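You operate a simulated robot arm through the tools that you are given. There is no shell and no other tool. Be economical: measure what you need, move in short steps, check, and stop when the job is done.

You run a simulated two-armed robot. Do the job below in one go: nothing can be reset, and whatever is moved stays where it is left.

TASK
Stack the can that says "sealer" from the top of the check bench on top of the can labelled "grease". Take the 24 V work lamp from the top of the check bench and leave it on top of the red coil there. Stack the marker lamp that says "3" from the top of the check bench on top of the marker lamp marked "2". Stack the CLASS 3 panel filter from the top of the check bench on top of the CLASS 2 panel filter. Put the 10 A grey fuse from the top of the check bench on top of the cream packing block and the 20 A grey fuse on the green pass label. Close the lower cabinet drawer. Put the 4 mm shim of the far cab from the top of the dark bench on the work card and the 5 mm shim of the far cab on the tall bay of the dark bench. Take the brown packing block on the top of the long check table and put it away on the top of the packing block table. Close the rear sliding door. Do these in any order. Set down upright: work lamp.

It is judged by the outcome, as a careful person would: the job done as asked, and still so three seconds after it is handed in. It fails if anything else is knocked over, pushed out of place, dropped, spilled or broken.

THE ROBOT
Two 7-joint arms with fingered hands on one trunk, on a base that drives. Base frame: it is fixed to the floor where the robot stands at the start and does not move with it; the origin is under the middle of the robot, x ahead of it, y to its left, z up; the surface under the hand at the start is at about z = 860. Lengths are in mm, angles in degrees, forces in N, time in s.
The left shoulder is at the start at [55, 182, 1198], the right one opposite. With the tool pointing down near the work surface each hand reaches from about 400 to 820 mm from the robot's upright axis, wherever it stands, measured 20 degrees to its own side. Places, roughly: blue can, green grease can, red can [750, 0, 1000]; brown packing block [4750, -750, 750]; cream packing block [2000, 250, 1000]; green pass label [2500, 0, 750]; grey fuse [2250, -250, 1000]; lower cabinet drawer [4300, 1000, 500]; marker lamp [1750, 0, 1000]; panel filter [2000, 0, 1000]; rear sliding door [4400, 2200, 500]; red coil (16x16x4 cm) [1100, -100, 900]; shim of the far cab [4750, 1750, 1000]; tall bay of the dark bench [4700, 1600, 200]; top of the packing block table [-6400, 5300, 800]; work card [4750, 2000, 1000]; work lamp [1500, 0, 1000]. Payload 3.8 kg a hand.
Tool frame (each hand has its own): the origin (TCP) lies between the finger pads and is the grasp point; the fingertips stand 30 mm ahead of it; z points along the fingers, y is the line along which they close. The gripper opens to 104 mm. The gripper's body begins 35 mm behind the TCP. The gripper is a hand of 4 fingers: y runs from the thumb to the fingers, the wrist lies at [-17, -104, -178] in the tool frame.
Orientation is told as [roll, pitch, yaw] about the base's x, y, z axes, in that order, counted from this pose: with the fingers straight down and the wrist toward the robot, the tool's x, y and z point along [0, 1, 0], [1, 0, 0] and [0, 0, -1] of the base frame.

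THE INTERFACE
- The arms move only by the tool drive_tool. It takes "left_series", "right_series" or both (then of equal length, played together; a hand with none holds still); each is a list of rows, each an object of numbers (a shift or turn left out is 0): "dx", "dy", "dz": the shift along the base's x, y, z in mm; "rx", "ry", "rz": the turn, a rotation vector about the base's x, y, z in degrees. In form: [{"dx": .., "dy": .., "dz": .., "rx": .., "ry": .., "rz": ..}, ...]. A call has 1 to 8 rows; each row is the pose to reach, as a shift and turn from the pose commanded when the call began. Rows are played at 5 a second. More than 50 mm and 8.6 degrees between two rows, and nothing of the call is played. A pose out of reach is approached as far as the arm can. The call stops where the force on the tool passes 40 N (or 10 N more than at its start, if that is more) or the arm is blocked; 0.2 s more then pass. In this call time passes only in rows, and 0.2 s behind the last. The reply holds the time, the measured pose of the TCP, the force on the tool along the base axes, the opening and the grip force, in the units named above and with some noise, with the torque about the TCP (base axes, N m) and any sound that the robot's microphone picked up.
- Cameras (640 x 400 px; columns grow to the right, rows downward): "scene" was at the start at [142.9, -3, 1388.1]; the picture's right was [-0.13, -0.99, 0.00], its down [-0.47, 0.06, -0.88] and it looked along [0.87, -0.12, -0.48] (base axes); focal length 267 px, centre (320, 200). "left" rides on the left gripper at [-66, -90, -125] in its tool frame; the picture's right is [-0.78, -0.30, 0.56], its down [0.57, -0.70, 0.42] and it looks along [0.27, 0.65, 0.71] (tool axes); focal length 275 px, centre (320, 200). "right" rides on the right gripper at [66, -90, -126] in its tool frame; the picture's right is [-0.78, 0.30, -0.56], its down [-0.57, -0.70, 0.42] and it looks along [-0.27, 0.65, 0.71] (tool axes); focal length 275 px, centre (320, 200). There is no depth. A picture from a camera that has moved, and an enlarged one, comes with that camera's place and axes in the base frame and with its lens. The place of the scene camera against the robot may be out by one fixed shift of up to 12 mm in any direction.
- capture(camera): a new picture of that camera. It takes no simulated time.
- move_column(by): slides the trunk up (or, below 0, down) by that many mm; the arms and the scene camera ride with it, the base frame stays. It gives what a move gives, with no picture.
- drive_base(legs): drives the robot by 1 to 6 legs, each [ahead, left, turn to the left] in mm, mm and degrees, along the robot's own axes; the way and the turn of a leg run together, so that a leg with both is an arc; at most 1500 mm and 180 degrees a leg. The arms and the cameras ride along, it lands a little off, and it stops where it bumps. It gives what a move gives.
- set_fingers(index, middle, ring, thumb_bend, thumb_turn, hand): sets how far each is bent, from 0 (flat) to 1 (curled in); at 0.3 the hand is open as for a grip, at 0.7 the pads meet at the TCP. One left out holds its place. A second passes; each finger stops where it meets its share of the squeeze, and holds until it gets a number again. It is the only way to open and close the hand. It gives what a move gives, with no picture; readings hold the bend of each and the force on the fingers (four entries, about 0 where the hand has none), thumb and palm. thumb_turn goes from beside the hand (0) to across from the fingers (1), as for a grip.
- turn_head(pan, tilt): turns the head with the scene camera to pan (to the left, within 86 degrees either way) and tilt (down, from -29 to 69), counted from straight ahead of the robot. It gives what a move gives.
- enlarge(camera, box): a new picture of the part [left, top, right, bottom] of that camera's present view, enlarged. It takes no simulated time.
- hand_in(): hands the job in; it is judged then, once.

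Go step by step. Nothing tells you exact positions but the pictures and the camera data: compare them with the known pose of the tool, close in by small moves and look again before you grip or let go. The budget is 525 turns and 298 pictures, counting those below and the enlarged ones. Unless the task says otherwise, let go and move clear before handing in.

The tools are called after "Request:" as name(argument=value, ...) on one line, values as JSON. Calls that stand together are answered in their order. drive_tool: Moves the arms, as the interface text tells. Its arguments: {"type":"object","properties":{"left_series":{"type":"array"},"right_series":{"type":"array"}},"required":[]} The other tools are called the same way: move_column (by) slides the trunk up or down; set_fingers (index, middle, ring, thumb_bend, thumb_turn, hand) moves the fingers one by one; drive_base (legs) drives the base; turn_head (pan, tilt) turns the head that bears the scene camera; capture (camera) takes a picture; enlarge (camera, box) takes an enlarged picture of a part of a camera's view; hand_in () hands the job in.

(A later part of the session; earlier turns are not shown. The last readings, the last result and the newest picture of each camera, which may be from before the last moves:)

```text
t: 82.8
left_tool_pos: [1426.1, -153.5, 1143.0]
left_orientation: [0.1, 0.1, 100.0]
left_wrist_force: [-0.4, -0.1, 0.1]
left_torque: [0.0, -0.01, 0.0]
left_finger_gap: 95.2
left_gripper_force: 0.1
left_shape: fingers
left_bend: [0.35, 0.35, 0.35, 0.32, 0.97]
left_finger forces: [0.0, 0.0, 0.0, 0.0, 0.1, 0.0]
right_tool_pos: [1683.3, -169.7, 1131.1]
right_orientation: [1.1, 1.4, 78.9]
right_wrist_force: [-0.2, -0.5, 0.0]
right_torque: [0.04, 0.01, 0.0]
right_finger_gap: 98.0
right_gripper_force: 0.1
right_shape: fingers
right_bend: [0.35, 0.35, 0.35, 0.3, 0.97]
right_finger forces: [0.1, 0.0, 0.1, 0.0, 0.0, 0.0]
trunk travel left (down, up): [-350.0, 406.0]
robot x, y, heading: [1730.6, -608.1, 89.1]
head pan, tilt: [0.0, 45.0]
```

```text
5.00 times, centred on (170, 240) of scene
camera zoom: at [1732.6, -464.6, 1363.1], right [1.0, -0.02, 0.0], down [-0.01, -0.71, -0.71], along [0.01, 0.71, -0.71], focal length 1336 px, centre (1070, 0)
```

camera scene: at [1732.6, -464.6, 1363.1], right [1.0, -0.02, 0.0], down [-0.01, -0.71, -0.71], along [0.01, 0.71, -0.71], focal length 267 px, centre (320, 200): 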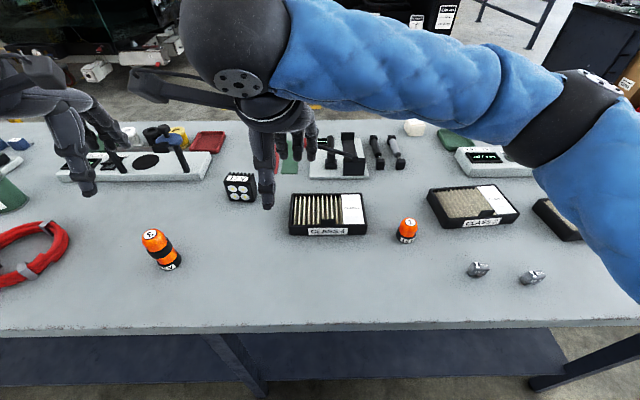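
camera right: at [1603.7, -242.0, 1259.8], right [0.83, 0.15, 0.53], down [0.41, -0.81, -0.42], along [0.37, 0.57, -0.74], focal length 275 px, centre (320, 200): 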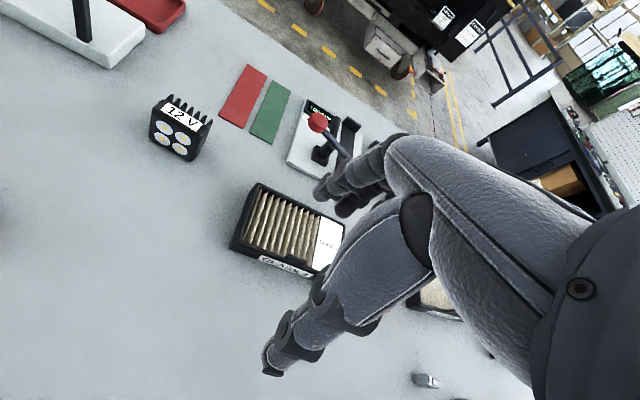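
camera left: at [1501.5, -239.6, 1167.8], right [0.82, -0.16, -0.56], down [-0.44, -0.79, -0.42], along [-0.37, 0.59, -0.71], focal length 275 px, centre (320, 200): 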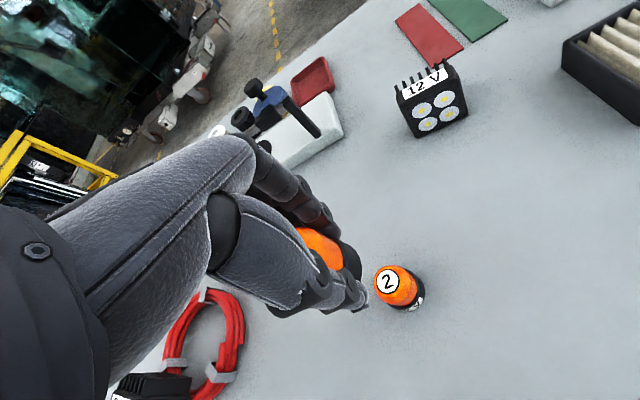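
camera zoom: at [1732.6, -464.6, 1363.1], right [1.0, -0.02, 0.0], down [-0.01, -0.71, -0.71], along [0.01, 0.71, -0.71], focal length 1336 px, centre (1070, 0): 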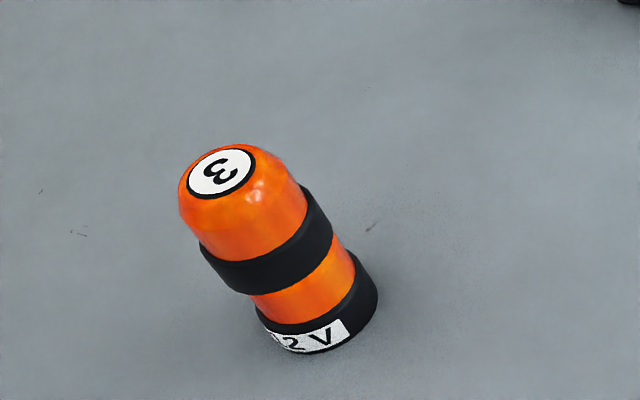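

The marker lamps are stacked. Next I move along to the filters and fuses.

Request:
drive_base(legs=[[0, -480, 0]])

Request:
capture(camera="scene")

Request:
capture(camera="left")

Request:
capture(camera="right")

```text
t: 85.7
left_tool_pos: [1906.7, -161.5, 1141.4]
left_orientation: [0.0, 0.1, 100.2]
left_wrist_force: [0.5, -0.1, 0.1]
left_torque: [0.02, 0.0, -0.02]
left_finger_gap: 95.6
left_gripper_force: 0.0
left_shape: fingers
left_bend: [0.35, 0.35, 0.35, 0.32, 0.97]
left_finger forces: [0.1, 0.0, 0.0, 0.0, 0.0, 0.0]
right_tool_pos: [2165.1, -176.2, 1131.5]
right_orientation: [1.3, 1.4, 79.0]
right_wrist_force: [0.3, 0.0, -0.7]
right_torque: [-0.03, 0.0, 0.02]
right_finger_gap: 98.0
right_gripper_force: 0.1
right_shape: fingers
right_bend: [0.35, 0.35, 0.35, 0.3, 0.97]
right_finger forces: [0.1, 0.0, 0.0, 0.0, 0.0, 0.0]
trunk travel left (down, up): [-350.0, 406.0]
robot x, y, heading: [2209.3, -615.0, 89.4]
head pan, tilt: [0.0, 45.0]
```

```text
207 pictures are left
camera scene: at [2215.4, -472.2, 1363.0], right [1.0, -0.01, 0.0], down [-0.01, -0.71, -0.71], along [0.01, 0.71, -0.71], focal length 267 px, centre (320, 200)
```

scene: 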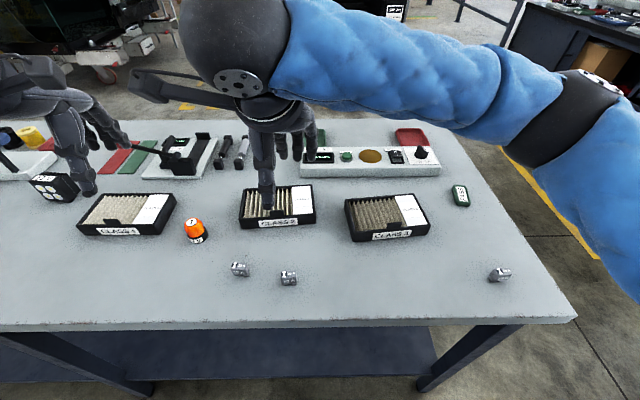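

```text
206 pictures are left
camera left: at [1988.7, -237.4, 1266.5], right [0.82, -0.15, -0.56], down [-0.44, -0.79, -0.42], along [-0.38, 0.59, -0.71], focal length 275 px, centre (320, 200)
```

left: 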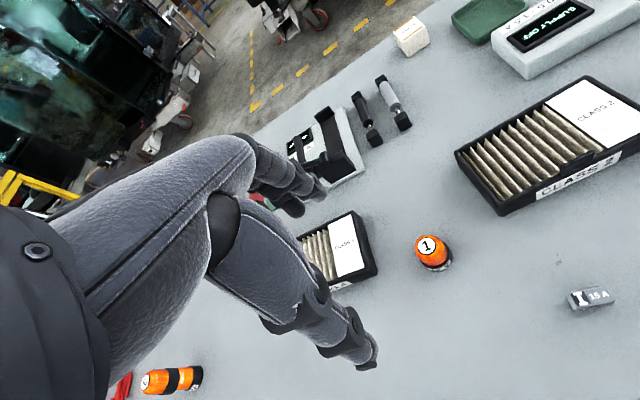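

```text
205 pictures are left
camera right: at [2085.9, -250.5, 1260.1], right [0.83, 0.15, 0.53], down [0.42, -0.81, -0.42], along [0.36, 0.57, -0.74], focal length 275 px, centre (320, 200)
```

right: 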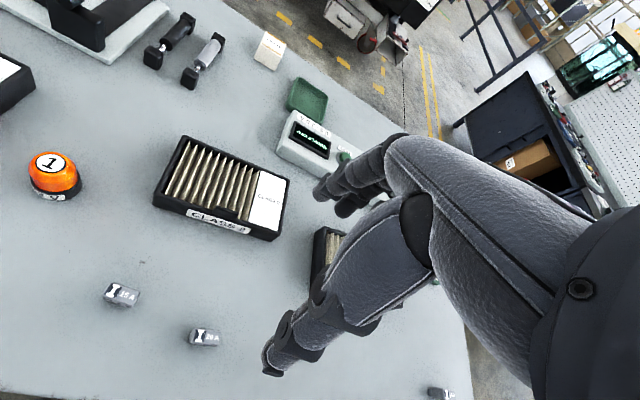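

Request:
enlarge(camera="scene", box=[330, 170, 530, 300])

Request:
enlarge(camera="scene", box=[210, 170, 350, 300])

```text
3.08 times, centred on (430, 235) of scene
camera zoom: at [2215.4, -472.2, 1363.0], right [1.0, -0.01, 0.0], down [-0.01, -0.71, -0.71], along [0.01, 0.71, -0.71], focal length 822 px, centre (-18, 92)
```

zoom: 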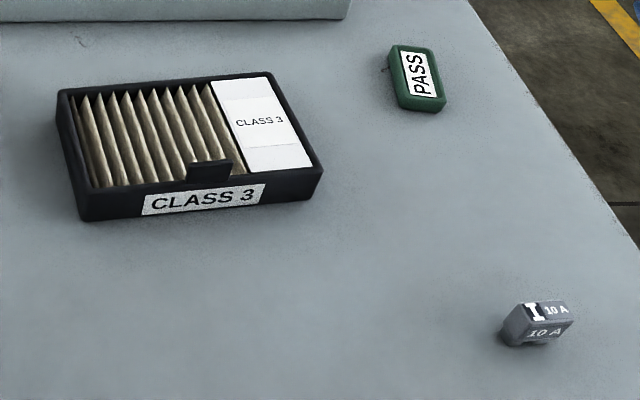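

```text
3.08 times, centred on (280, 235) of scene
camera zoom: at [2215.4, -472.2, 1363.0], right [1.0, -0.01, 0.0], down [-0.01, -0.71, -0.71], along [0.01, 0.71, -0.71], focal length 822 px, centre (443, 92)
```

zoom: 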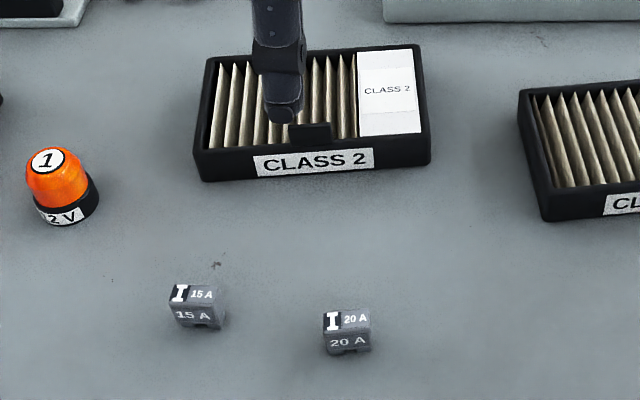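

CLASS 3 is the right filter, PASS label and 10 A fuse are to its right. I look closely at the tab on the filters.

Request:
enlarge(camera="left", box=[440, 60, 640, 220])

Request:
enlarge(camera="right", box=[140, 120, 340, 290])

```text
2.50 times, centred on (540, 140) of left
camera zoom: at [1988.7, -237.4, 1266.5], right [0.82, -0.15, -0.56], down [-0.44, -0.79, -0.42], along [-0.38, 0.59, -0.71], focal length 688 px, centre (-230, 350)
```

zoom: 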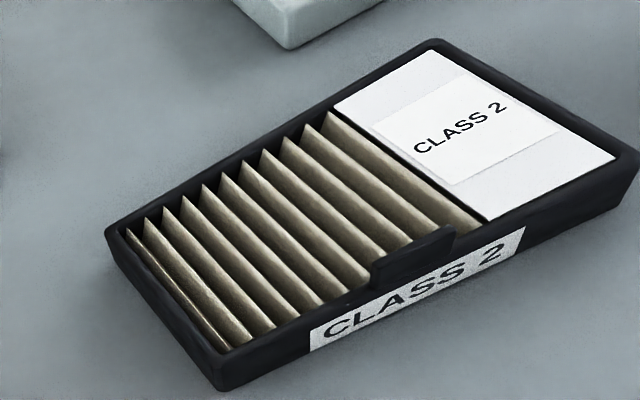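

```text
2.35 times, centred on (240, 205) of right
camera zoom: at [2085.9, -250.5, 1260.1], right [0.83, 0.15, 0.53], down [0.42, -0.81, -0.42], along [0.36, 0.57, -0.74], focal length 648 px, centre (508, 188)
```

zoom: 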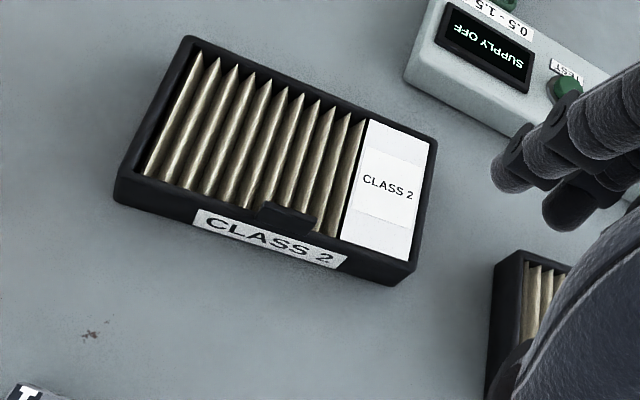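

The tab stands up at the front wall, so I'll set CLASS 3 about 15 mm further back to lie flat. I bring the right hand near CLASS 3.

Request:
drive_tool(right_series=[{"dx": 45, "dy": 10, "rx": -0.6, "ry": -0.7}, {"dx": 90, "dy": 20, "rx": -1.2, "ry": -1.4, "rz": 4}, {"dx": 135, "dy": 20, "rx": -1.2, "ry": -1.4, "rz": 8}, {"dx": 160, "dy": 20, "rx": -1.2, "ry": -1.4, "rz": 11}])

Request:
capture(camera="right")

Request:
capture(camera="scene")

```text
t: 86.7
left_tool_pos: [1907.2, -162.2, 1142.0]
left_orientation: [0.1, 0.1, 100.2]
left_wrist_force: [-0.4, -0.2, 0.0]
left_torque: [0.01, 0.02, 0.02]
left_finger_gap: 95.5
left_gripper_force: 0.1
left_shape: fingers
left_bend: [0.35, 0.35, 0.35, 0.32, 0.97]
left_finger forces: [0.0, 0.0, 0.0, 0.1, 0.0, 0.0]
right_tool_pos: [2325.8, -156.5, 1129.4]
right_orientation: [-0.3, 2.5, 89.9]
right_wrist_force: [-0.3, -0.6, -0.3]
right_torque: [0.04, 0.01, -0.02]
right_finger_gap: 98.0
right_gripper_force: 0.0
right_shape: fingers
right_bend: [0.35, 0.35, 0.35, 0.3, 0.97]
right_finger forces: [0.0, 0.0, 0.1, 0.0, 0.0, 0.0]
trunk travel left (down, up): [-350.0, 406.0]
robot x, y, heading: [2213.7, -616.8, 88.8]
head pan, tilt: [0.0, 45.0]
```

```text
200 pictures are left
camera right: at [2257.9, -242.0, 1258.5], right [0.77, 0.32, 0.55], down [0.58, -0.72, -0.39], along [0.27, 0.62, -0.74], focal length 275 px, centre (320, 200)
```

right: 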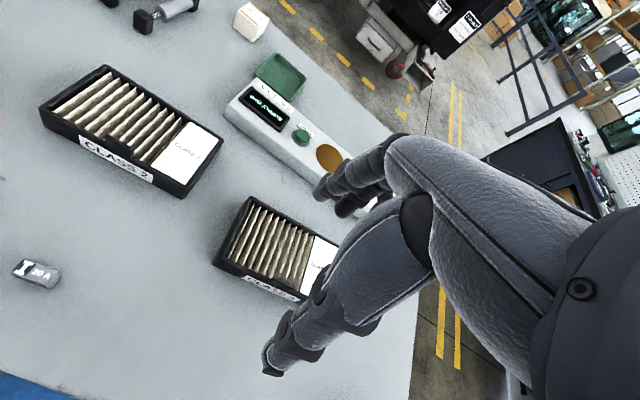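

```text
199 pictures are left
camera scene: at [2214.7, -472.2, 1363.1], right [1.0, -0.01, 0.0], down [-0.01, -0.71, -0.71], along [0.01, 0.71, -0.71], focal length 267 px, centre (320, 200)
```

scene: 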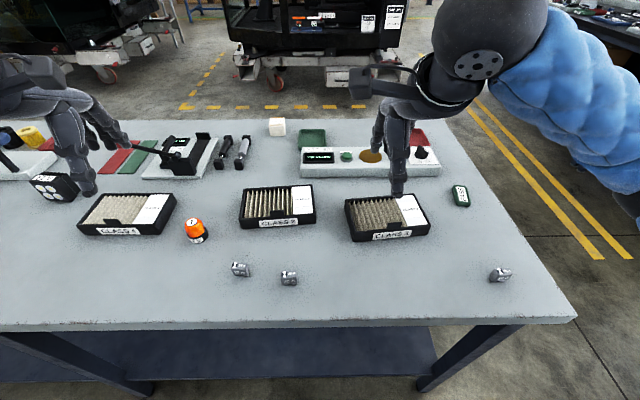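

CLASS 3 is centred near (2376, -58), turned about +7.5°. I open wider and move over it.

Request:
set_fingers(hand="right", index=0.18, middle=0.18, ring=0.18, thumb_bend=0.2)

Request:
drive_tool(right_series=[{"dx": 17, "dy": 33, "dz": -10, "rz": 4, "rx": 1.2}, {"dx": 34, "dy": 66, "dz": -40, "rz": 7.6, "rx": 2.4}, {"dx": 50, "dy": 98, "dz": -70, "rz": 7.6, "rx": 2.4}, {"dx": 50, "dy": 98, "dz": -110, "rz": 7.6, "rx": 2.4}, {"dx": 50, "dy": 98, "dz": -140, "rz": 7.6, "rx": 2.4}])

Request:
capture(camera="right")

Request:
enlarge(camera="scene", box=[310, 130, 510, 270])

```text
t: 87.7
left_tool_pos: [1906.6, -161.4, 1142.3]
left_orientation: [-0.1, 0.1, 100.1]
left_wrist_force: [0.5, -0.6, -0.3]
left_torque: [0.0, 0.03, -0.01]
left_finger_gap: 95.7
left_gripper_force: 0.0
left_shape: fingers
left_bend: [0.35, 0.35, 0.35, 0.32, 0.97]
left_finger forces: [0.0, 0.1, 0.1, 0.0, 0.0, 0.0]
right_tool_pos: [2325.5, -156.7, 1128.4]
right_orientation: [-0.3, 2.5, 90.0]
right_wrist_force: [0.0, -0.6, -0.9]
right_torque: [0.01, -0.03, 0.01]
right_finger_gap: 129.0
right_gripper_force: 0.1
right_shape: fingers
right_bend: [0.18, 0.18, 0.18, 0.2, 0.97]
right_finger forces: [0.1, 0.1, 0.0, 0.0, 0.1, 0.1]
trunk travel left (down, up): [-350.0, 406.0]
robot x, y, heading: [2213.0, -619.5, 89.4]
head pan, tilt: [0.0, 45.0]
```

```text
t: 88.9
left_tool_pos: [1907.0, -162.3, 1141.1]
left_orientation: [-0.1, 0.0, 100.2]
left_wrist_force: [0.8, 0.3, 0.8]
left_torque: [-0.02, 0.01, 0.0]
left_finger_gap: 95.5
left_gripper_force: 0.0
left_shape: fingers
left_bend: [0.35, 0.35, 0.35, 0.32, 0.97]
left_finger forces: [0.1, 0.0, 0.0, 0.0, 0.0, 0.0]
right_tool_pos: [2375.1, -57.6, 990.8]
right_orientation: [-0.4, 0.0, 97.6]
right_wrist_force: [-0.7, 0.6, 0.5]
right_torque: [0.03, 0.01, 0.0]
right_finger_gap: 129.1
right_gripper_force: 0.0
right_shape: fingers
right_bend: [0.18, 0.18, 0.18, 0.2, 0.97]
right_finger forces: [0.0, 0.1, 0.1, 0.0, 0.1, 0.0]
trunk travel left (down, up): [-350.0, 406.0]
robot x, y, heading: [2218.1, -619.6, 89.4]
head pan, tilt: [0.0, 45.0]
```

```text
198 pictures are left
camera right: at [2318.8, -156.3, 1115.9], right [0.73, 0.4, 0.56], down [0.66, -0.62, -0.42], along [0.18, 0.68, -0.71], focal length 275 px, centre (320, 200)
```

right: 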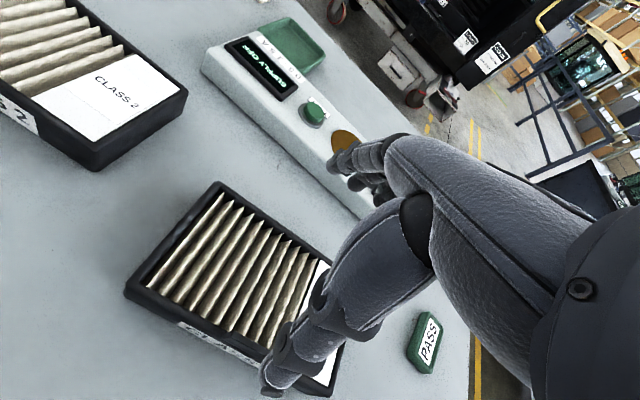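

```text
2.86 times, centred on (410, 200) of scene
camera zoom: at [2214.8, -471.8, 1363.0], right [1.0, -0.01, 0.0], down [-0.01, -0.71, -0.71], along [0.01, 0.71, -0.71], focal length 764 px, centre (63, 200)
```

zoom: 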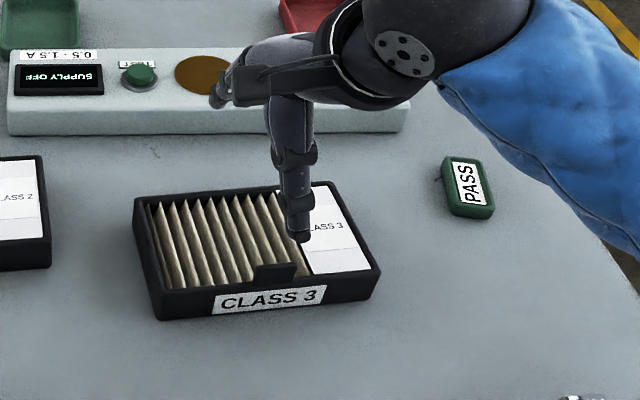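

Well centred. Descend in steps with a light force watch.

Request:
drive_tool(right_series=[{"dy": 2, "dz": -30, "rz": 1}, {"dy": 2, "dz": -60, "rz": 1}, {"dy": 2, "dz": -80, "rz": 1}, {"dy": 2, "dz": -92, "rz": 1}])

Request:
capture(camera="right")

Request:
enlarge(camera="scene", box=[310, 130, 510, 270])

```text
t: 89.9
left_tool_pos: [1905.9, -162.3, 1142.5]
left_orientation: [0.1, 0.1, 100.2]
left_wrist_force: [-1.3, -0.4, -0.6]
left_torque: [0.02, 0.07, 0.0]
left_finger_gap: 95.4
left_gripper_force: 0.2
left_shape: fingers
left_bend: [0.35, 0.35, 0.35, 0.32, 0.97]
left_finger forces: [0.1, 0.0, 0.1, 0.0, 0.2, 0.0]
right_tool_pos: [2374.8, -55.2, 900.3]
right_orientation: [-0.4, -0.2, 98.5]
right_wrist_force: [0.7, -0.9, 5.4]
right_torque: [-0.11, -0.03, 0.0]
right_finger_gap: 132.7
right_gripper_force: 2.8
right_shape: fingers
right_bend: [0.18, 0.18, 0.18, 0.18, 0.97]
right_finger forces: [1.1, 0.0, 0.1, 0.0, 4.3, 0.0]
trunk travel left (down, up): [-350.0, 406.0]
robot x, y, heading: [2215.5, -618.2, 89.0]
head pan, tilt: [0.0, 45.0]
```

```text
196 pictures are left
camera right: at [2321.0, -155.7, 1025.1], right [0.72, 0.41, 0.56], down [0.67, -0.61, -0.42], along [0.17, 0.68, -0.71], focal length 275 px, centre (320, 200)
```

right: 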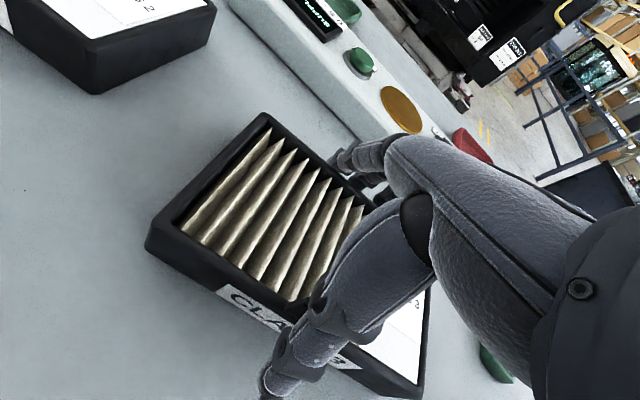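

```text
2.86 times, centred on (410, 200) of scene
camera zoom: at [2214.5, -473.2, 1363.3], right [1.0, -0.01, 0.0], down [-0.01, -0.71, -0.71], along [0.01, 0.71, -0.71], focal length 764 px, centre (63, 200)
```

zoom: 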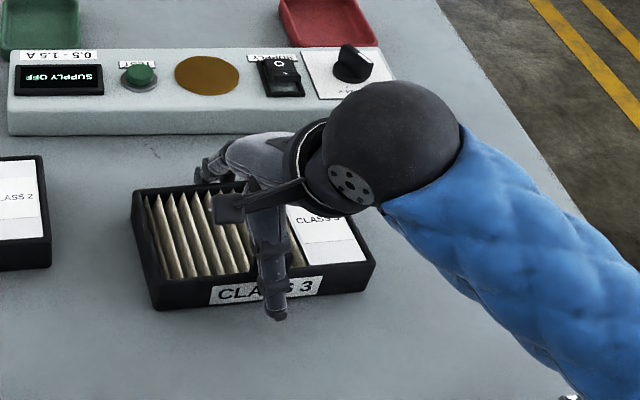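

Hand straddles the filter with light contact. I close.

Request:
set_fingers(hand="right", index=0.5, middle=0.5, ring=0.5, thumb_bend=0.45)

Request:
enlarge(camera="scene", box=[310, 130, 510, 270])

```text
t: 90.9
left_tool_pos: [1906.1, -163.4, 1142.0]
left_orientation: [0.0, 0.0, 100.2]
left_wrist_force: [-0.1, 0.7, 0.2]
left_torque: [0.01, 0.03, -0.03]
left_finger_gap: 95.7
left_gripper_force: 0.1
left_shape: fingers
left_bend: [0.35, 0.35, 0.35, 0.32, 0.97]
left_finger forces: [0.1, 0.0, 0.0, 0.1, 0.1, 0.0]
right_tool_pos: [2375.0, -55.2, 899.9]
right_orientation: [-0.4, -0.1, 98.6]
right_wrist_force: [0.2, 1.4, 13.6]
right_torque: [0.63, 0.04, 0.32]
right_finger_gap: 124.7
right_gripper_force: 30.7
right_shape: fingers
right_bend: [0.18, 0.26, 0.27, 0.34, 0.96]
right_finger forces: [10.5, 9.3, 10.6, 0.1, 30.4, 0.0]
trunk travel left (down, up): [-350.0, 406.0]
robot x, y, heading: [2218.4, -619.8, 88.9]
head pan, tilt: [0.0, 45.0]
```

```text
2.86 times, centred on (410, 200) of scene
camera zoom: at [2214.3, -473.3, 1363.3], right [1.0, -0.01, 0.0], down [-0.01, -0.71, -0.71], along [0.01, 0.71, -0.71], focal length 764 px, centre (63, 200)
```

zoom: 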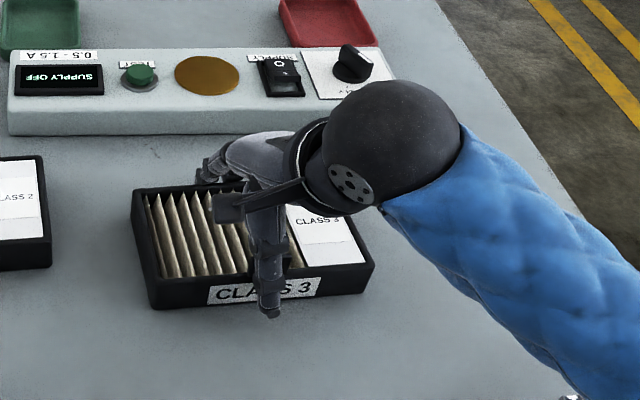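

30 N grip. I lift a little and check.

Request:
drive_tool(right_series=[{"dz": 10}, {"dz": 30}, {"dz": 55}, {"dz": 80}])

Request:
enlarge(camera="scene", box=[230, 100, 530, 290])

Request:
capture(camera="right")

```text
t: 91.9
left_tool_pos: [1906.3, -161.0, 1141.5]
left_orientation: [0.0, 0.1, 100.2]
left_wrist_force: [-0.3, -0.3, -0.2]
left_torque: [0.05, -0.03, -0.03]
left_finger_gap: 95.6
left_gripper_force: 0.0
left_shape: fingers
left_bend: [0.35, 0.35, 0.35, 0.32, 0.97]
left_finger forces: [0.1, 0.0, 0.0, 0.1, 0.0, 0.0]
right_tool_pos: [2374.0, -58.4, 978.8]
right_orientation: [-0.5, 0.2, 98.6]
right_wrist_force: [-0.5, -0.2, -2.3]
right_torque: [0.01, 0.0, 0.0]
right_finger_gap: 123.8
right_gripper_force: 28.5
right_shape: fingers
right_bend: [0.19, 0.26, 0.27, 0.35, 0.95]
right_finger forces: [8.5, 8.9, 10.0, 0.0, 29.4, 0.0]
trunk travel left (down, up): [-350.0, 406.0]
robot x, y, heading: [2215.4, -615.8, 89.2]
head pan, tilt: [0.0, 45.0]
```

```text
2.11 times, centred on (380, 195) of scene
camera zoom: at [2214.5, -472.1, 1363.0], right [1.0, -0.01, 0.0], down [-0.01, -0.71, -0.71], along [0.01, 0.71, -0.71], focal length 563 px, centre (194, 210)
```

zoom: 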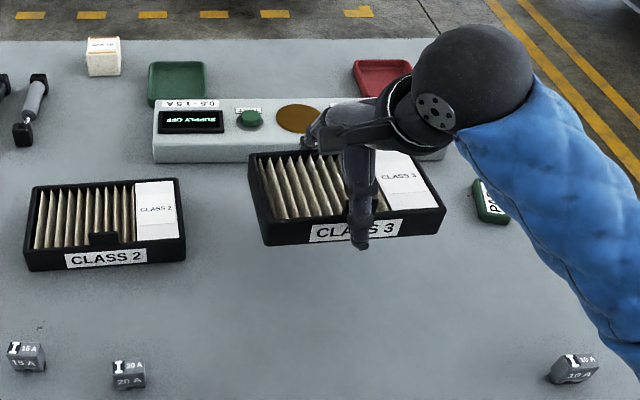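

```text
192 pictures are left
camera right: at [2319.9, -157.2, 1104.3], right [0.72, 0.41, 0.56], down [0.67, -0.61, -0.42], along [0.17, 0.68, -0.71], focal length 275 px, centre (320, 200)
```

right: 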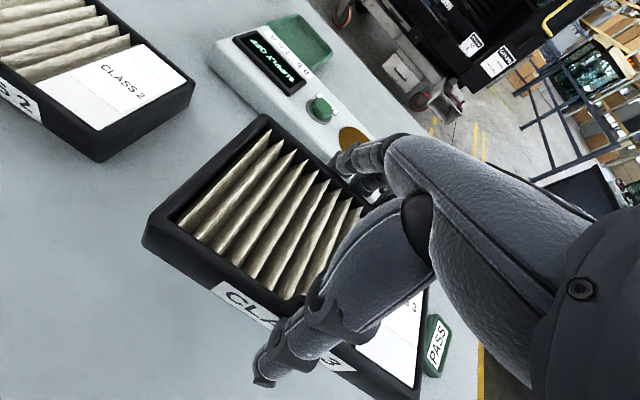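

Held level. I raise it a bit more and drive left 260 mm to bring it over CLASS 2.

Request:
drive_tool(right_series=[{"dz": 30}, {"dz": 60}])

Request:
drive_base(legs=[[0, 260, 0]])

Request:
enlarge(camera="scene", box=[280, 100, 580, 290])

Request:
capture(camera="right")

```text
t: 92.5
left_tool_pos: [1906.3, -160.6, 1141.0]
left_orientation: [0.0, 0.2, 100.2]
left_wrist_force: [0.0, 0.7, 0.6]
left_torque: [0.0, 0.01, 0.02]
left_finger_gap: 95.6
left_gripper_force: 0.0
left_shape: fingers
left_bend: [0.35, 0.35, 0.35, 0.32, 0.97]
left_finger forces: [0.0, 0.1, 0.0, 0.1, 0.0, 0.0]
right_tool_pos: [2375.9, -55.6, 1039.7]
right_orientation: [-0.4, 0.1, 98.6]
right_wrist_force: [-0.2, -0.9, -1.5]
right_torque: [-0.03, 0.05, -0.01]
right_finger_gap: 123.9
right_gripper_force: 28.7
right_shape: fingers
right_bend: [0.19, 0.26, 0.27, 0.35, 0.95]
right_finger forces: [8.4, 8.9, 10.0, 0.0, 29.3, 0.0]
trunk travel left (down, up): [-350.0, 406.0]
robot x, y, heading: [2214.8, -616.3, 89.1]
head pan, tilt: [0.0, 45.0]
```

```text
t: 94.4
left_tool_pos: [1641.0, -159.8, 1142.0]
left_orientation: [-0.1, 0.0, 100.5]
left_wrist_force: [0.0, -0.7, -0.3]
left_torque: [0.04, 0.0, -0.05]
left_finger_gap: 95.8
left_gripper_force: 0.2
left_shape: fingers
left_bend: [0.35, 0.35, 0.35, 0.32, 0.97]
left_finger forces: [0.0, 0.1, 0.1, 0.1, 0.0, 0.0]
right_tool_pos: [2109.6, -52.0, 1036.9]
right_orientation: [-0.5, 0.2, 98.8]
right_wrist_force: [0.6, 0.1, -1.0]
right_torque: [-0.01, -0.03, 0.0]
right_finger_gap: 123.8
right_gripper_force: 28.1
right_shape: fingers
right_bend: [0.19, 0.26, 0.27, 0.35, 0.95]
right_finger forces: [8.5, 8.9, 10.1, 0.0, 29.3, 0.0]
trunk travel left (down, up): [-350.0, 406.0]
robot x, y, heading: [1951.5, -614.1, 89.3]
head pan, tilt: [0.0, 45.0]
```

```text
2.11 times, centred on (430, 195) of scene
camera zoom: at [1950.0, -468.7, 1363.0], right [1.0, -0.01, 0.0], down [-0.01, -0.71, -0.71], along [0.01, 0.71, -0.71], focal length 563 px, centre (88, 210)
```

zoom: 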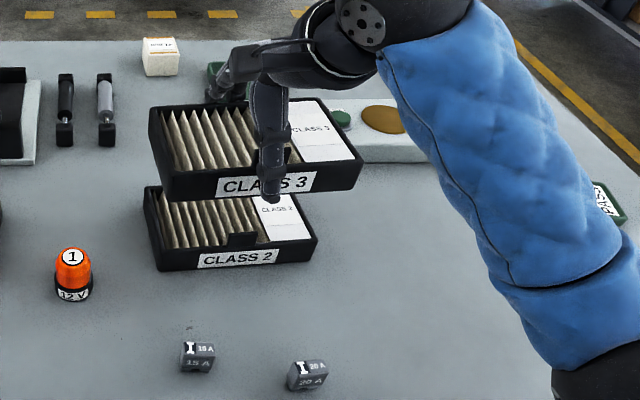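

```text
190 pictures are left
camera right: at [2056.2, -151.4, 1163.8], right [0.72, 0.41, 0.56], down [0.68, -0.61, -0.42], along [0.17, 0.68, -0.71], focal length 275 px, centre (320, 200)
```

right: 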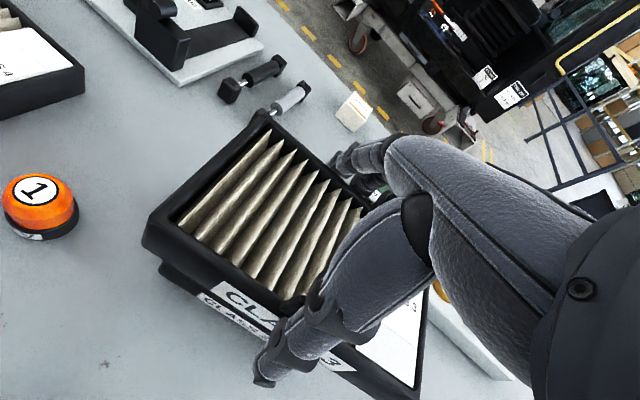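

I shift it back over CLASS 2, match the yaw, and lower to ~25 mm above the rim.

Request:
drive_tool(right_series=[{"dx": 2, "dy": 23, "rz": -2}, {"dx": 4, "dy": 45, "rz": -3.8}, {"dx": 4, "dy": 45, "dz": -35, "rz": -3.8}, {"dx": 4, "dy": 45, "dz": -70, "rz": -3.8}])

Request:
enlarge(camera="scene", box=[330, 120, 480, 240])

Request:
capture(camera="right")

```text
t: 95.4
left_tool_pos: [1641.9, -159.0, 1141.9]
left_orientation: [0.0, 0.2, 100.4]
left_wrist_force: [-0.3, -0.9, -0.8]
left_torque: [-0.02, 0.05, -0.01]
left_finger_gap: 95.8
left_gripper_force: 0.2
left_shape: fingers
left_bend: [0.35, 0.35, 0.35, 0.32, 0.97]
left_finger forces: [0.0, 0.0, 0.0, 0.1, 0.0, 0.0]
right_tool_pos: [2114.7, -4.3, 968.3]
right_orientation: [-0.4, 0.2, 95.1]
right_wrist_force: [-0.4, 0.0, -1.7]
right_torque: [-0.06, 0.05, 0.01]
right_finger_gap: 123.8
right_gripper_force: 28.1
right_shape: fingers
right_bend: [0.19, 0.26, 0.27, 0.35, 0.95]
right_finger forces: [8.5, 8.9, 10.1, 0.0, 29.2, 0.1]
trunk travel left (down, up): [-350.0, 406.0]
robot x, y, heading: [1954.4, -616.1, 89.4]
head pan, tilt: [0.0, 45.0]
```

```text
3.33 times, centred on (405, 180) of scene
camera zoom: at [1951.4, -468.5, 1363.0], right [1.0, -0.01, 0.0], down [-0.01, -0.71, -0.71], along [0.01, 0.71, -0.71], focal length 891 px, centre (37, 267)
```

zoom: 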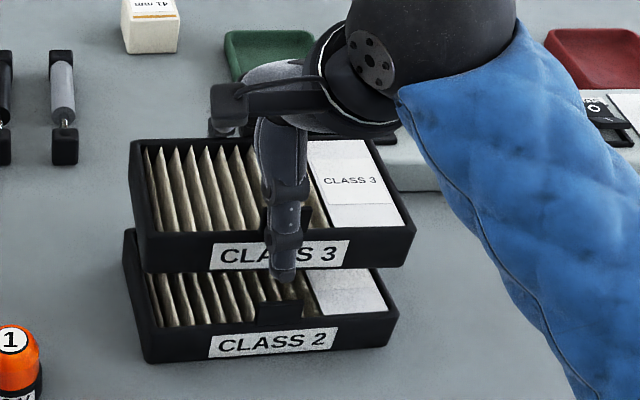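

```text
188 pictures are left
camera right: at [2054.8, -100.1, 1094.0], right [0.74, 0.36, 0.56], down [0.64, -0.65, -0.42], along [0.21, 0.67, -0.71], focal length 275 px, centre (320, 200)
```

right: 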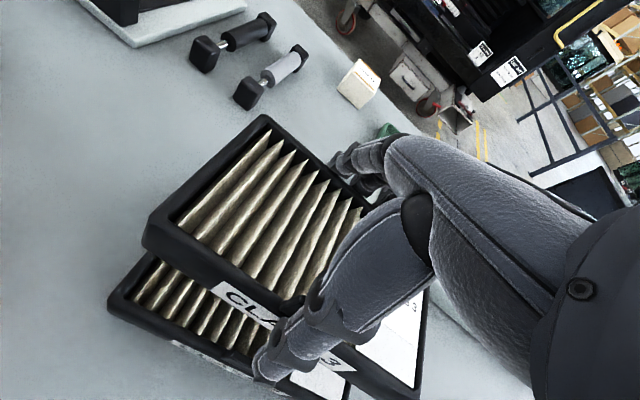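

Offset is about 25 mm back, keeping the thumb clear of CLASS 2's tab. I lower carefully.

Request:
drive_tool(right_series=[{"dz": -8}, {"dz": -15}])

Request:
enlarge(camera="scene", box=[330, 120, 480, 240])

```text
t: 96.0
left_tool_pos: [1641.4, -159.5, 1142.2]
left_orientation: [0.0, 0.1, 100.5]
left_wrist_force: [0.2, -0.1, 0.5]
left_torque: [0.0, -0.01, 0.0]
left_finger_gap: 95.6
left_gripper_force: 0.0
left_shape: fingers
left_bend: [0.35, 0.35, 0.35, 0.32, 0.97]
left_finger forces: [0.0, 0.0, 0.0, 0.0, 0.0, 0.0]
right_tool_pos: [2116.3, -6.3, 953.2]
right_orientation: [-0.3, 0.0, 95.0]
right_wrist_force: [-0.6, -0.7, -2.3]
right_torque: [-0.05, -0.01, -0.01]
right_finger_gap: 123.7
right_gripper_force: 28.1
right_shape: fingers
right_bend: [0.19, 0.26, 0.27, 0.35, 0.95]
right_finger forces: [8.4, 9.0, 10.1, 0.0, 29.1, 0.0]
trunk travel left (down, up): [-350.0, 406.0]
robot x, y, heading: [1952.8, -616.2, 89.5]
head pan, tilt: [0.0, 45.0]
```

```text
3.33 times, centred on (405, 180) of scene
camera zoom: at [1951.4, -468.7, 1363.0], right [1.0, -0.01, 0.0], down [-0.01, -0.71, -0.71], along [0.01, 0.71, -0.71], focal length 891 px, centre (37, 267)
```

zoom: 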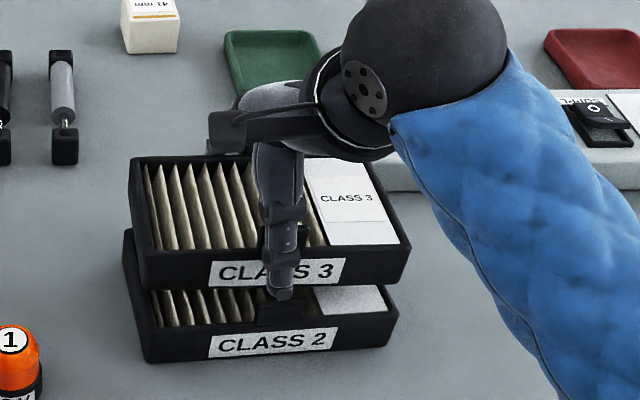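

Request:
drive_tool(right_series=[{"dz": -4}, {"dz": -8}, {"dz": -11}, {"dz": -14}])

Request:
enlarge(camera="scene", box=[330, 120, 480, 240])

```text
t: 97.0
left_tool_pos: [1642.2, -160.6, 1142.0]
left_orientation: [0.0, 0.1, 100.4]
left_wrist_force: [0.0, -1.0, 0.2]
left_torque: [-0.01, 0.0, -0.02]
left_finger_gap: 95.6
left_gripper_force: 0.1
left_shape: fingers
left_bend: [0.35, 0.35, 0.35, 0.32, 0.97]
left_finger forces: [0.0, 0.1, 0.0, 0.0, 0.0, 0.0]
right_tool_pos: [2115.5, -7.3, 939.7]
right_orientation: [-0.5, 0.1, 95.0]
right_wrist_force: [-0.5, -0.3, -1.1]
right_torque: [-0.08, 0.01, 0.02]
right_finger_gap: 123.6
right_gripper_force: 28.4
right_shape: fingers
right_bend: [0.19, 0.26, 0.27, 0.35, 0.95]
right_finger forces: [8.3, 9.0, 10.0, 0.1, 29.9, 0.0]
trunk travel left (down, up): [-350.0, 406.0]
robot x, y, heading: [1949.0, -613.6, 89.7]
head pan, tilt: [0.0, 45.0]
```

```text
3.33 times, centred on (405, 180) of scene
camera zoom: at [1951.3, -468.8, 1363.1], right [1.0, -0.01, 0.0], down [-0.01, -0.71, -0.71], along [0.01, 0.71, -0.71], focal length 891 px, centre (37, 267)
```

zoom: 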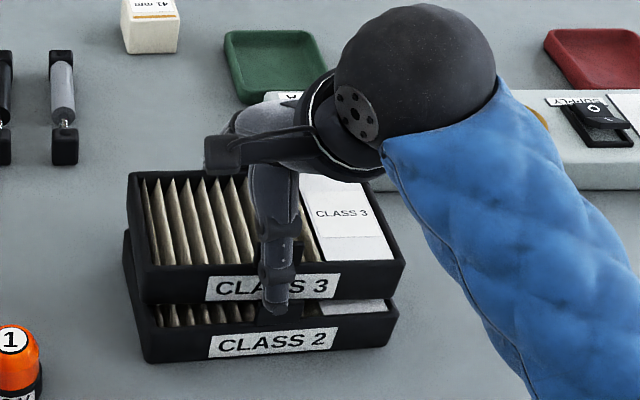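

Request:
drive_tool(right_series=[{"dy": 3, "dz": -1}, {"dy": 3, "dz": -3}, {"dy": 3, "dz": -5}])

Request:
enlarge(camera="scene", box=[330, 120, 480, 240])

Request:
capture(camera="right")

```text
t: 97.8
left_tool_pos: [1641.2, -159.9, 1142.4]
left_orientation: [0.0, 0.0, 100.5]
left_wrist_force: [-0.2, 0.4, -0.2]
left_torque: [0.02, -0.03, 0.0]
left_finger_gap: 95.9
left_gripper_force: 0.0
left_shape: fingers
left_bend: [0.35, 0.35, 0.35, 0.32, 0.97]
left_finger forces: [0.1, 0.0, 0.0, 0.0, 0.1, 0.1]
right_tool_pos: [2114.3, -3.7, 937.4]
right_orientation: [-0.4, -0.1, 95.0]
right_wrist_force: [-1.2, -0.1, 13.4]
right_torque: [-1.06, -0.03, -0.02]
right_finger_gap: 125.1
right_gripper_force: 33.9
right_shape: fingers
right_bend: [0.19, 0.26, 0.27, 0.32, 0.95]
right_finger forces: [7.8, 8.3, 9.4, 0.0, 42.2, 0.1]
trunk travel left (down, up): [-350.0, 406.0]
robot x, y, heading: [1950.2, -615.3, 89.3]
head pan, tilt: [0.0, 45.0]
```

```text
3.33 times, centred on (405, 180) of scene
camera zoom: at [1950.9, -470.2, 1363.4], right [1.0, -0.01, 0.0], down [-0.01, -0.71, -0.71], along [0.01, 0.71, -0.71], focal length 891 px, centre (37, 267)
```

zoom: 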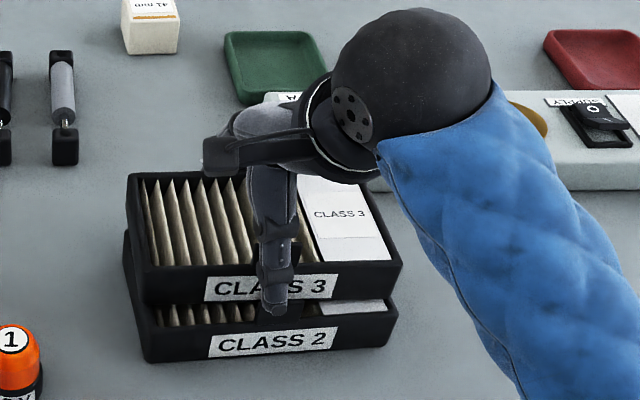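

```text
184 pictures are left
camera right: at [2055.0, -100.8, 1062.6], right [0.74, 0.36, 0.56], down [0.63, -0.65, -0.42], along [0.21, 0.67, -0.71], focal length 275 px, centre (320, 200)
```

right: 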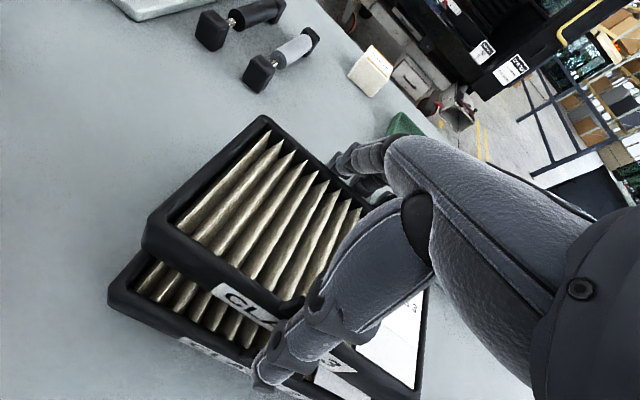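

The thumb has just met CLASS 2's tab with the filter ~2 mm above the rim. I unload slightly and release by opening the fingers while holding the thumb in place.

Request:
drive_tool(right_series=[{"dz": 2}])

Request:
set_fingers(hand="right", index=0.1, middle=0.12, ring=0.12, thumb_bend=0.3)

Request:
capture(camera="right")

Request:
enlarge(camera="scene", box=[330, 120, 480, 240])

```text
t: 98.2
left_tool_pos: [1641.0, -159.5, 1142.8]
left_orientation: [-0.1, -0.1, 100.5]
left_wrist_force: [-1.0, -0.1, 0.3]
left_torque: [0.01, 0.04, -0.02]
left_finger_gap: 95.7
left_gripper_force: 0.0
left_shape: fingers
left_bend: [0.35, 0.35, 0.35, 0.32, 0.97]
left_finger forces: [0.1, 0.1, 0.0, 0.0, 0.0, 0.0]
right_tool_pos: [2114.1, -4.7, 936.9]
right_orientation: [-0.3, 0.0, 95.0]
right_wrist_force: [0.1, 0.3, 11.1]
right_torque: [-0.85, 0.01, 0.0]
right_finger_gap: 125.1
right_gripper_force: 32.8
right_shape: fingers
right_bend: [0.19, 0.26, 0.27, 0.32, 0.95]
right_finger forces: [8.1, 8.4, 9.4, 0.0, 40.2, 0.0]
trunk travel left (down, up): [-350.0, 406.0]
robot x, y, heading: [1949.8, -612.0, 89.5]
head pan, tilt: [0.0, 45.0]
```

```text
t: 99.2
left_tool_pos: [1640.6, -160.5, 1142.0]
left_orientation: [0.0, 0.0, 100.4]
left_wrist_force: [-0.3, 0.5, -0.4]
left_torque: [0.0, -0.01, 0.01]
left_finger_gap: 95.4
left_gripper_force: 0.1
left_shape: fingers
left_bend: [0.35, 0.35, 0.35, 0.32, 0.97]
left_finger forces: [0.0, 0.1, 0.0, 0.1, 0.1, 0.0]
right_tool_pos: [2114.1, -4.5, 938.7]
right_orientation: [-0.6, 0.1, 95.0]
right_wrist_force: [-1.9, -1.2, 11.9]
right_torque: [-0.81, 0.01, -0.21]
right_finger_gap: 138.1
right_gripper_force: 5.6
right_shape: fingers
right_bend: [0.1, 0.12, 0.12, 0.24, 0.96]
right_finger forces: [0.0, 0.0, 0.0, 0.0, 11.7, 0.0]
trunk travel left (down, up): [-350.0, 406.0]
robot x, y, heading: [1950.2, -610.0, 89.3]
head pan, tilt: [0.0, 45.0]
```

```text
183 pictures are left
camera right: at [2054.2, -100.6, 1062.8], right [0.74, 0.36, 0.56], down [0.64, -0.65, -0.42], along [0.21, 0.67, -0.71], focal length 275 px, centre (320, 200)
```

right: 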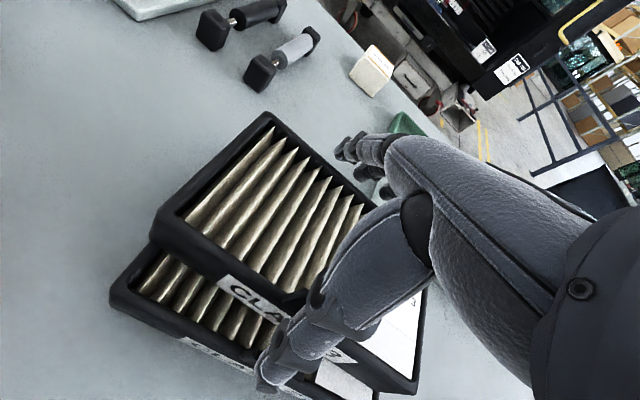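

```text
3.33 times, centred on (405, 180) of scene
camera zoom: at [1950.6, -470.0, 1363.2], right [1.0, -0.01, 0.0], down [-0.01, -0.71, -0.71], along [0.01, 0.71, -0.71], focal length 891 px, centre (37, 267)
```

zoom: 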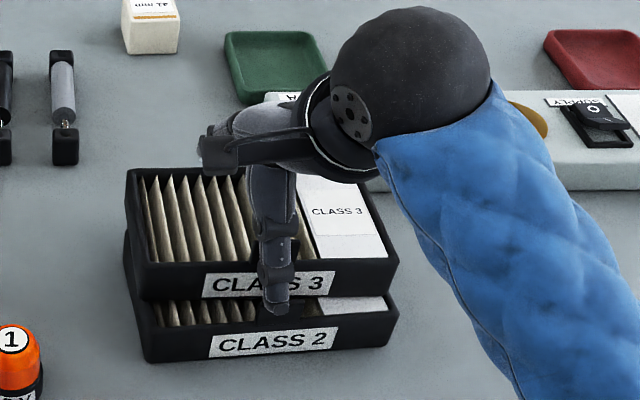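

The fingers are clear. I rise straight up.

Request:
drive_tool(right_series=[{"dz": 8}, {"dz": 20}, {"dz": 40}, {"dz": 80}, {"dz": 125}, {"dz": 165}])

Request:
enlarge(camera="scene", box=[330, 120, 480, 240])

Request:
capture(camera="right")

```text
t: 100.6
left_tool_pos: [1640.9, -159.4, 1142.6]
left_orientation: [0.1, 0.1, 100.5]
left_wrist_force: [1.0, 0.8, -0.3]
left_torque: [0.02, 0.01, 0.0]
left_finger_gap: 95.7
left_gripper_force: 0.0
left_shape: fingers
left_bend: [0.35, 0.35, 0.35, 0.32, 0.97]
left_finger forces: [0.0, 0.0, 0.0, 0.0, 0.1, 0.1]
right_tool_pos: [2114.9, -4.0, 1102.6]
right_orientation: [-0.5, 0.2, 95.0]
right_wrist_force: [0.1, 0.3, 1.1]
right_torque: [0.01, -0.01, 0.01]
right_finger_gap: 131.9
right_gripper_force: 0.1
right_shape: fingers
right_bend: [0.1, 0.12, 0.12, 0.3, 0.97]
right_finger forces: [0.0, 0.1, 0.0, 0.0, 0.0, 0.0]
trunk travel left (down, up): [-350.0, 406.0]
robot x, y, heading: [1952.2, -610.4, 89.5]
head pan, tilt: [0.0, 45.0]
```

```text
3.33 times, centred on (405, 180) of scene
camera zoom: at [1951.0, -469.1, 1363.1], right [1.0, -0.01, 0.0], down [-0.01, -0.71, -0.71], along [0.01, 0.71, -0.71], focal length 891 px, centre (37, 267)
```

zoom: 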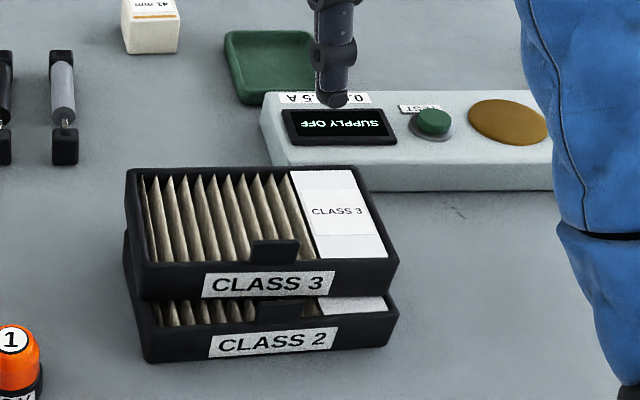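

```text
180 pictures are left
camera right: at [2054.5, -99.8, 1227.5], right [0.74, 0.36, 0.56], down [0.64, -0.65, -0.42], along [0.21, 0.67, -0.71], focal length 275 px, centre (320, 200)
```

right: 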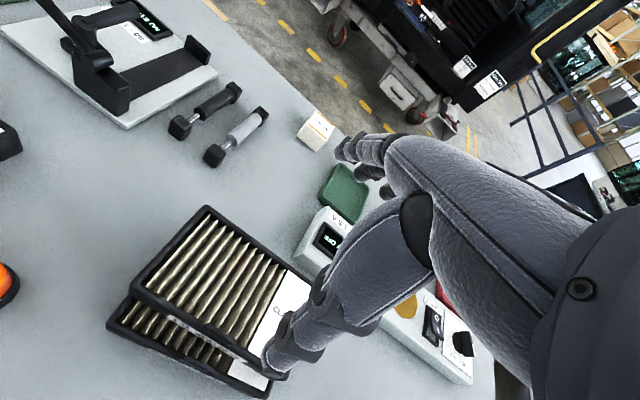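

The filters are stacked flat. Next the 20 A fuse near (2156, -213): I bring the right hand over it.

Request:
set_fingers(hand="right", index=0.42, middle=0.42, ring=0.42, thumb_bend=0.4)

Request:
drive_tool(right_series=[{"dx": 10, "dy": -45, "rz": -1}, {"dx": 20, "dy": -90, "rz": -3}, {"dx": 30, "dy": -135, "rz": -5}, {"dx": 40, "dy": -180, "rz": -5}, {"dx": 41, "dy": -207, "dz": -30, "rz": -5}, {"dx": 41, "dy": -207, "dz": -70, "rz": -5}, {"dx": 41, "dy": -207, "dz": -100, "rz": -5}])

Request:
capture(camera="right")

Request:
capture(camera="scene")

```text
t: 101.6
left_tool_pos: [1640.5, -158.7, 1142.1]
left_orientation: [-0.1, 0.0, 100.5]
left_wrist_force: [-0.2, 0.8, 0.1]
left_torque: [0.01, 0.03, -0.04]
left_finger_gap: 95.7
left_gripper_force: 0.1
left_shape: fingers
left_bend: [0.35, 0.35, 0.35, 0.32, 0.97]
left_finger forces: [0.0, 0.0, 0.0, 0.1, 0.0, 0.1]
right_tool_pos: [2114.4, -3.3, 1101.3]
right_orientation: [-0.3, 0.1, 94.9]
right_wrist_force: [0.2, 0.0, -1.2]
right_torque: [0.0, -0.03, 0.04]
right_finger_gap: 77.6
right_gripper_force: 0.1
right_shape: fingers
right_bend: [0.42, 0.42, 0.42, 0.4, 0.97]
right_finger forces: [0.0, 0.1, 0.0, 0.0, 0.0, 0.1]
trunk travel left (down, up): [-350.0, 406.0]
robot x, y, heading: [1953.2, -614.2, 89.2]
head pan, tilt: [0.0, 45.0]
```

```text
t: 103.2
left_tool_pos: [1641.0, -159.1, 1142.4]
left_orientation: [0.1, 0.2, 100.5]
left_wrist_force: [0.0, 0.4, -0.4]
left_torque: [-0.01, -0.02, 0.01]
left_finger_gap: 95.5
left_gripper_force: 0.2
left_shape: fingers
left_bend: [0.35, 0.35, 0.35, 0.32, 0.97]
left_finger forces: [0.0, 0.0, 0.0, 0.1, 0.0, 0.1]
right_tool_pos: [2154.7, -209.9, 1002.5]
right_orientation: [-0.4, 0.0, 90.0]
right_wrist_force: [-1.1, 0.0, -0.8]
right_torque: [0.01, 0.02, -0.04]
right_finger_gap: 77.5
right_gripper_force: 0.1
right_shape: fingers
right_bend: [0.42, 0.42, 0.42, 0.4, 0.97]
right_finger forces: [0.0, 0.0, 0.0, 0.0, 0.0, 0.0]
trunk travel left (down, up): [-350.0, 406.0]
robot x, y, heading: [1949.2, -613.6, 89.4]
head pan, tilt: [0.0, 45.0]
```

```text
179 pictures are left
camera right: at [2086.3, -300.6, 1126.5], right [0.77, 0.3, 0.56], down [0.58, -0.7, -0.42], along [0.27, 0.65, -0.71], focal length 275 px, centre (320, 200)
```

right: 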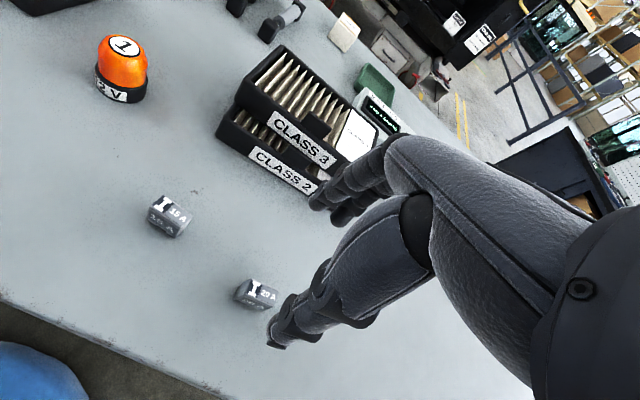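

```text
178 pictures are left
camera scene: at [1951.5, -469.0, 1363.1], right [1.0, -0.01, 0.0], down [-0.01, -0.71, -0.71], along [0.01, 0.71, -0.71], focal length 267 px, centre (320, 200)
```

scene: 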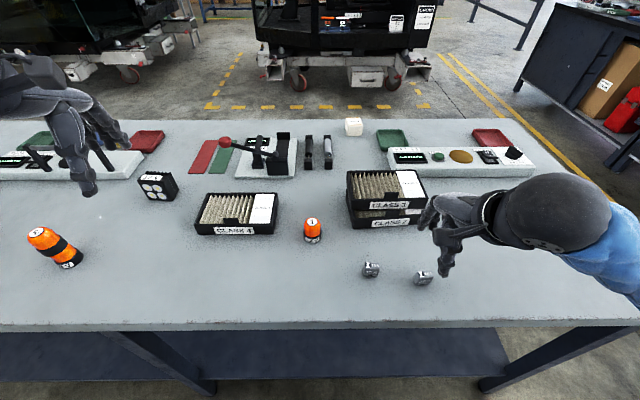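

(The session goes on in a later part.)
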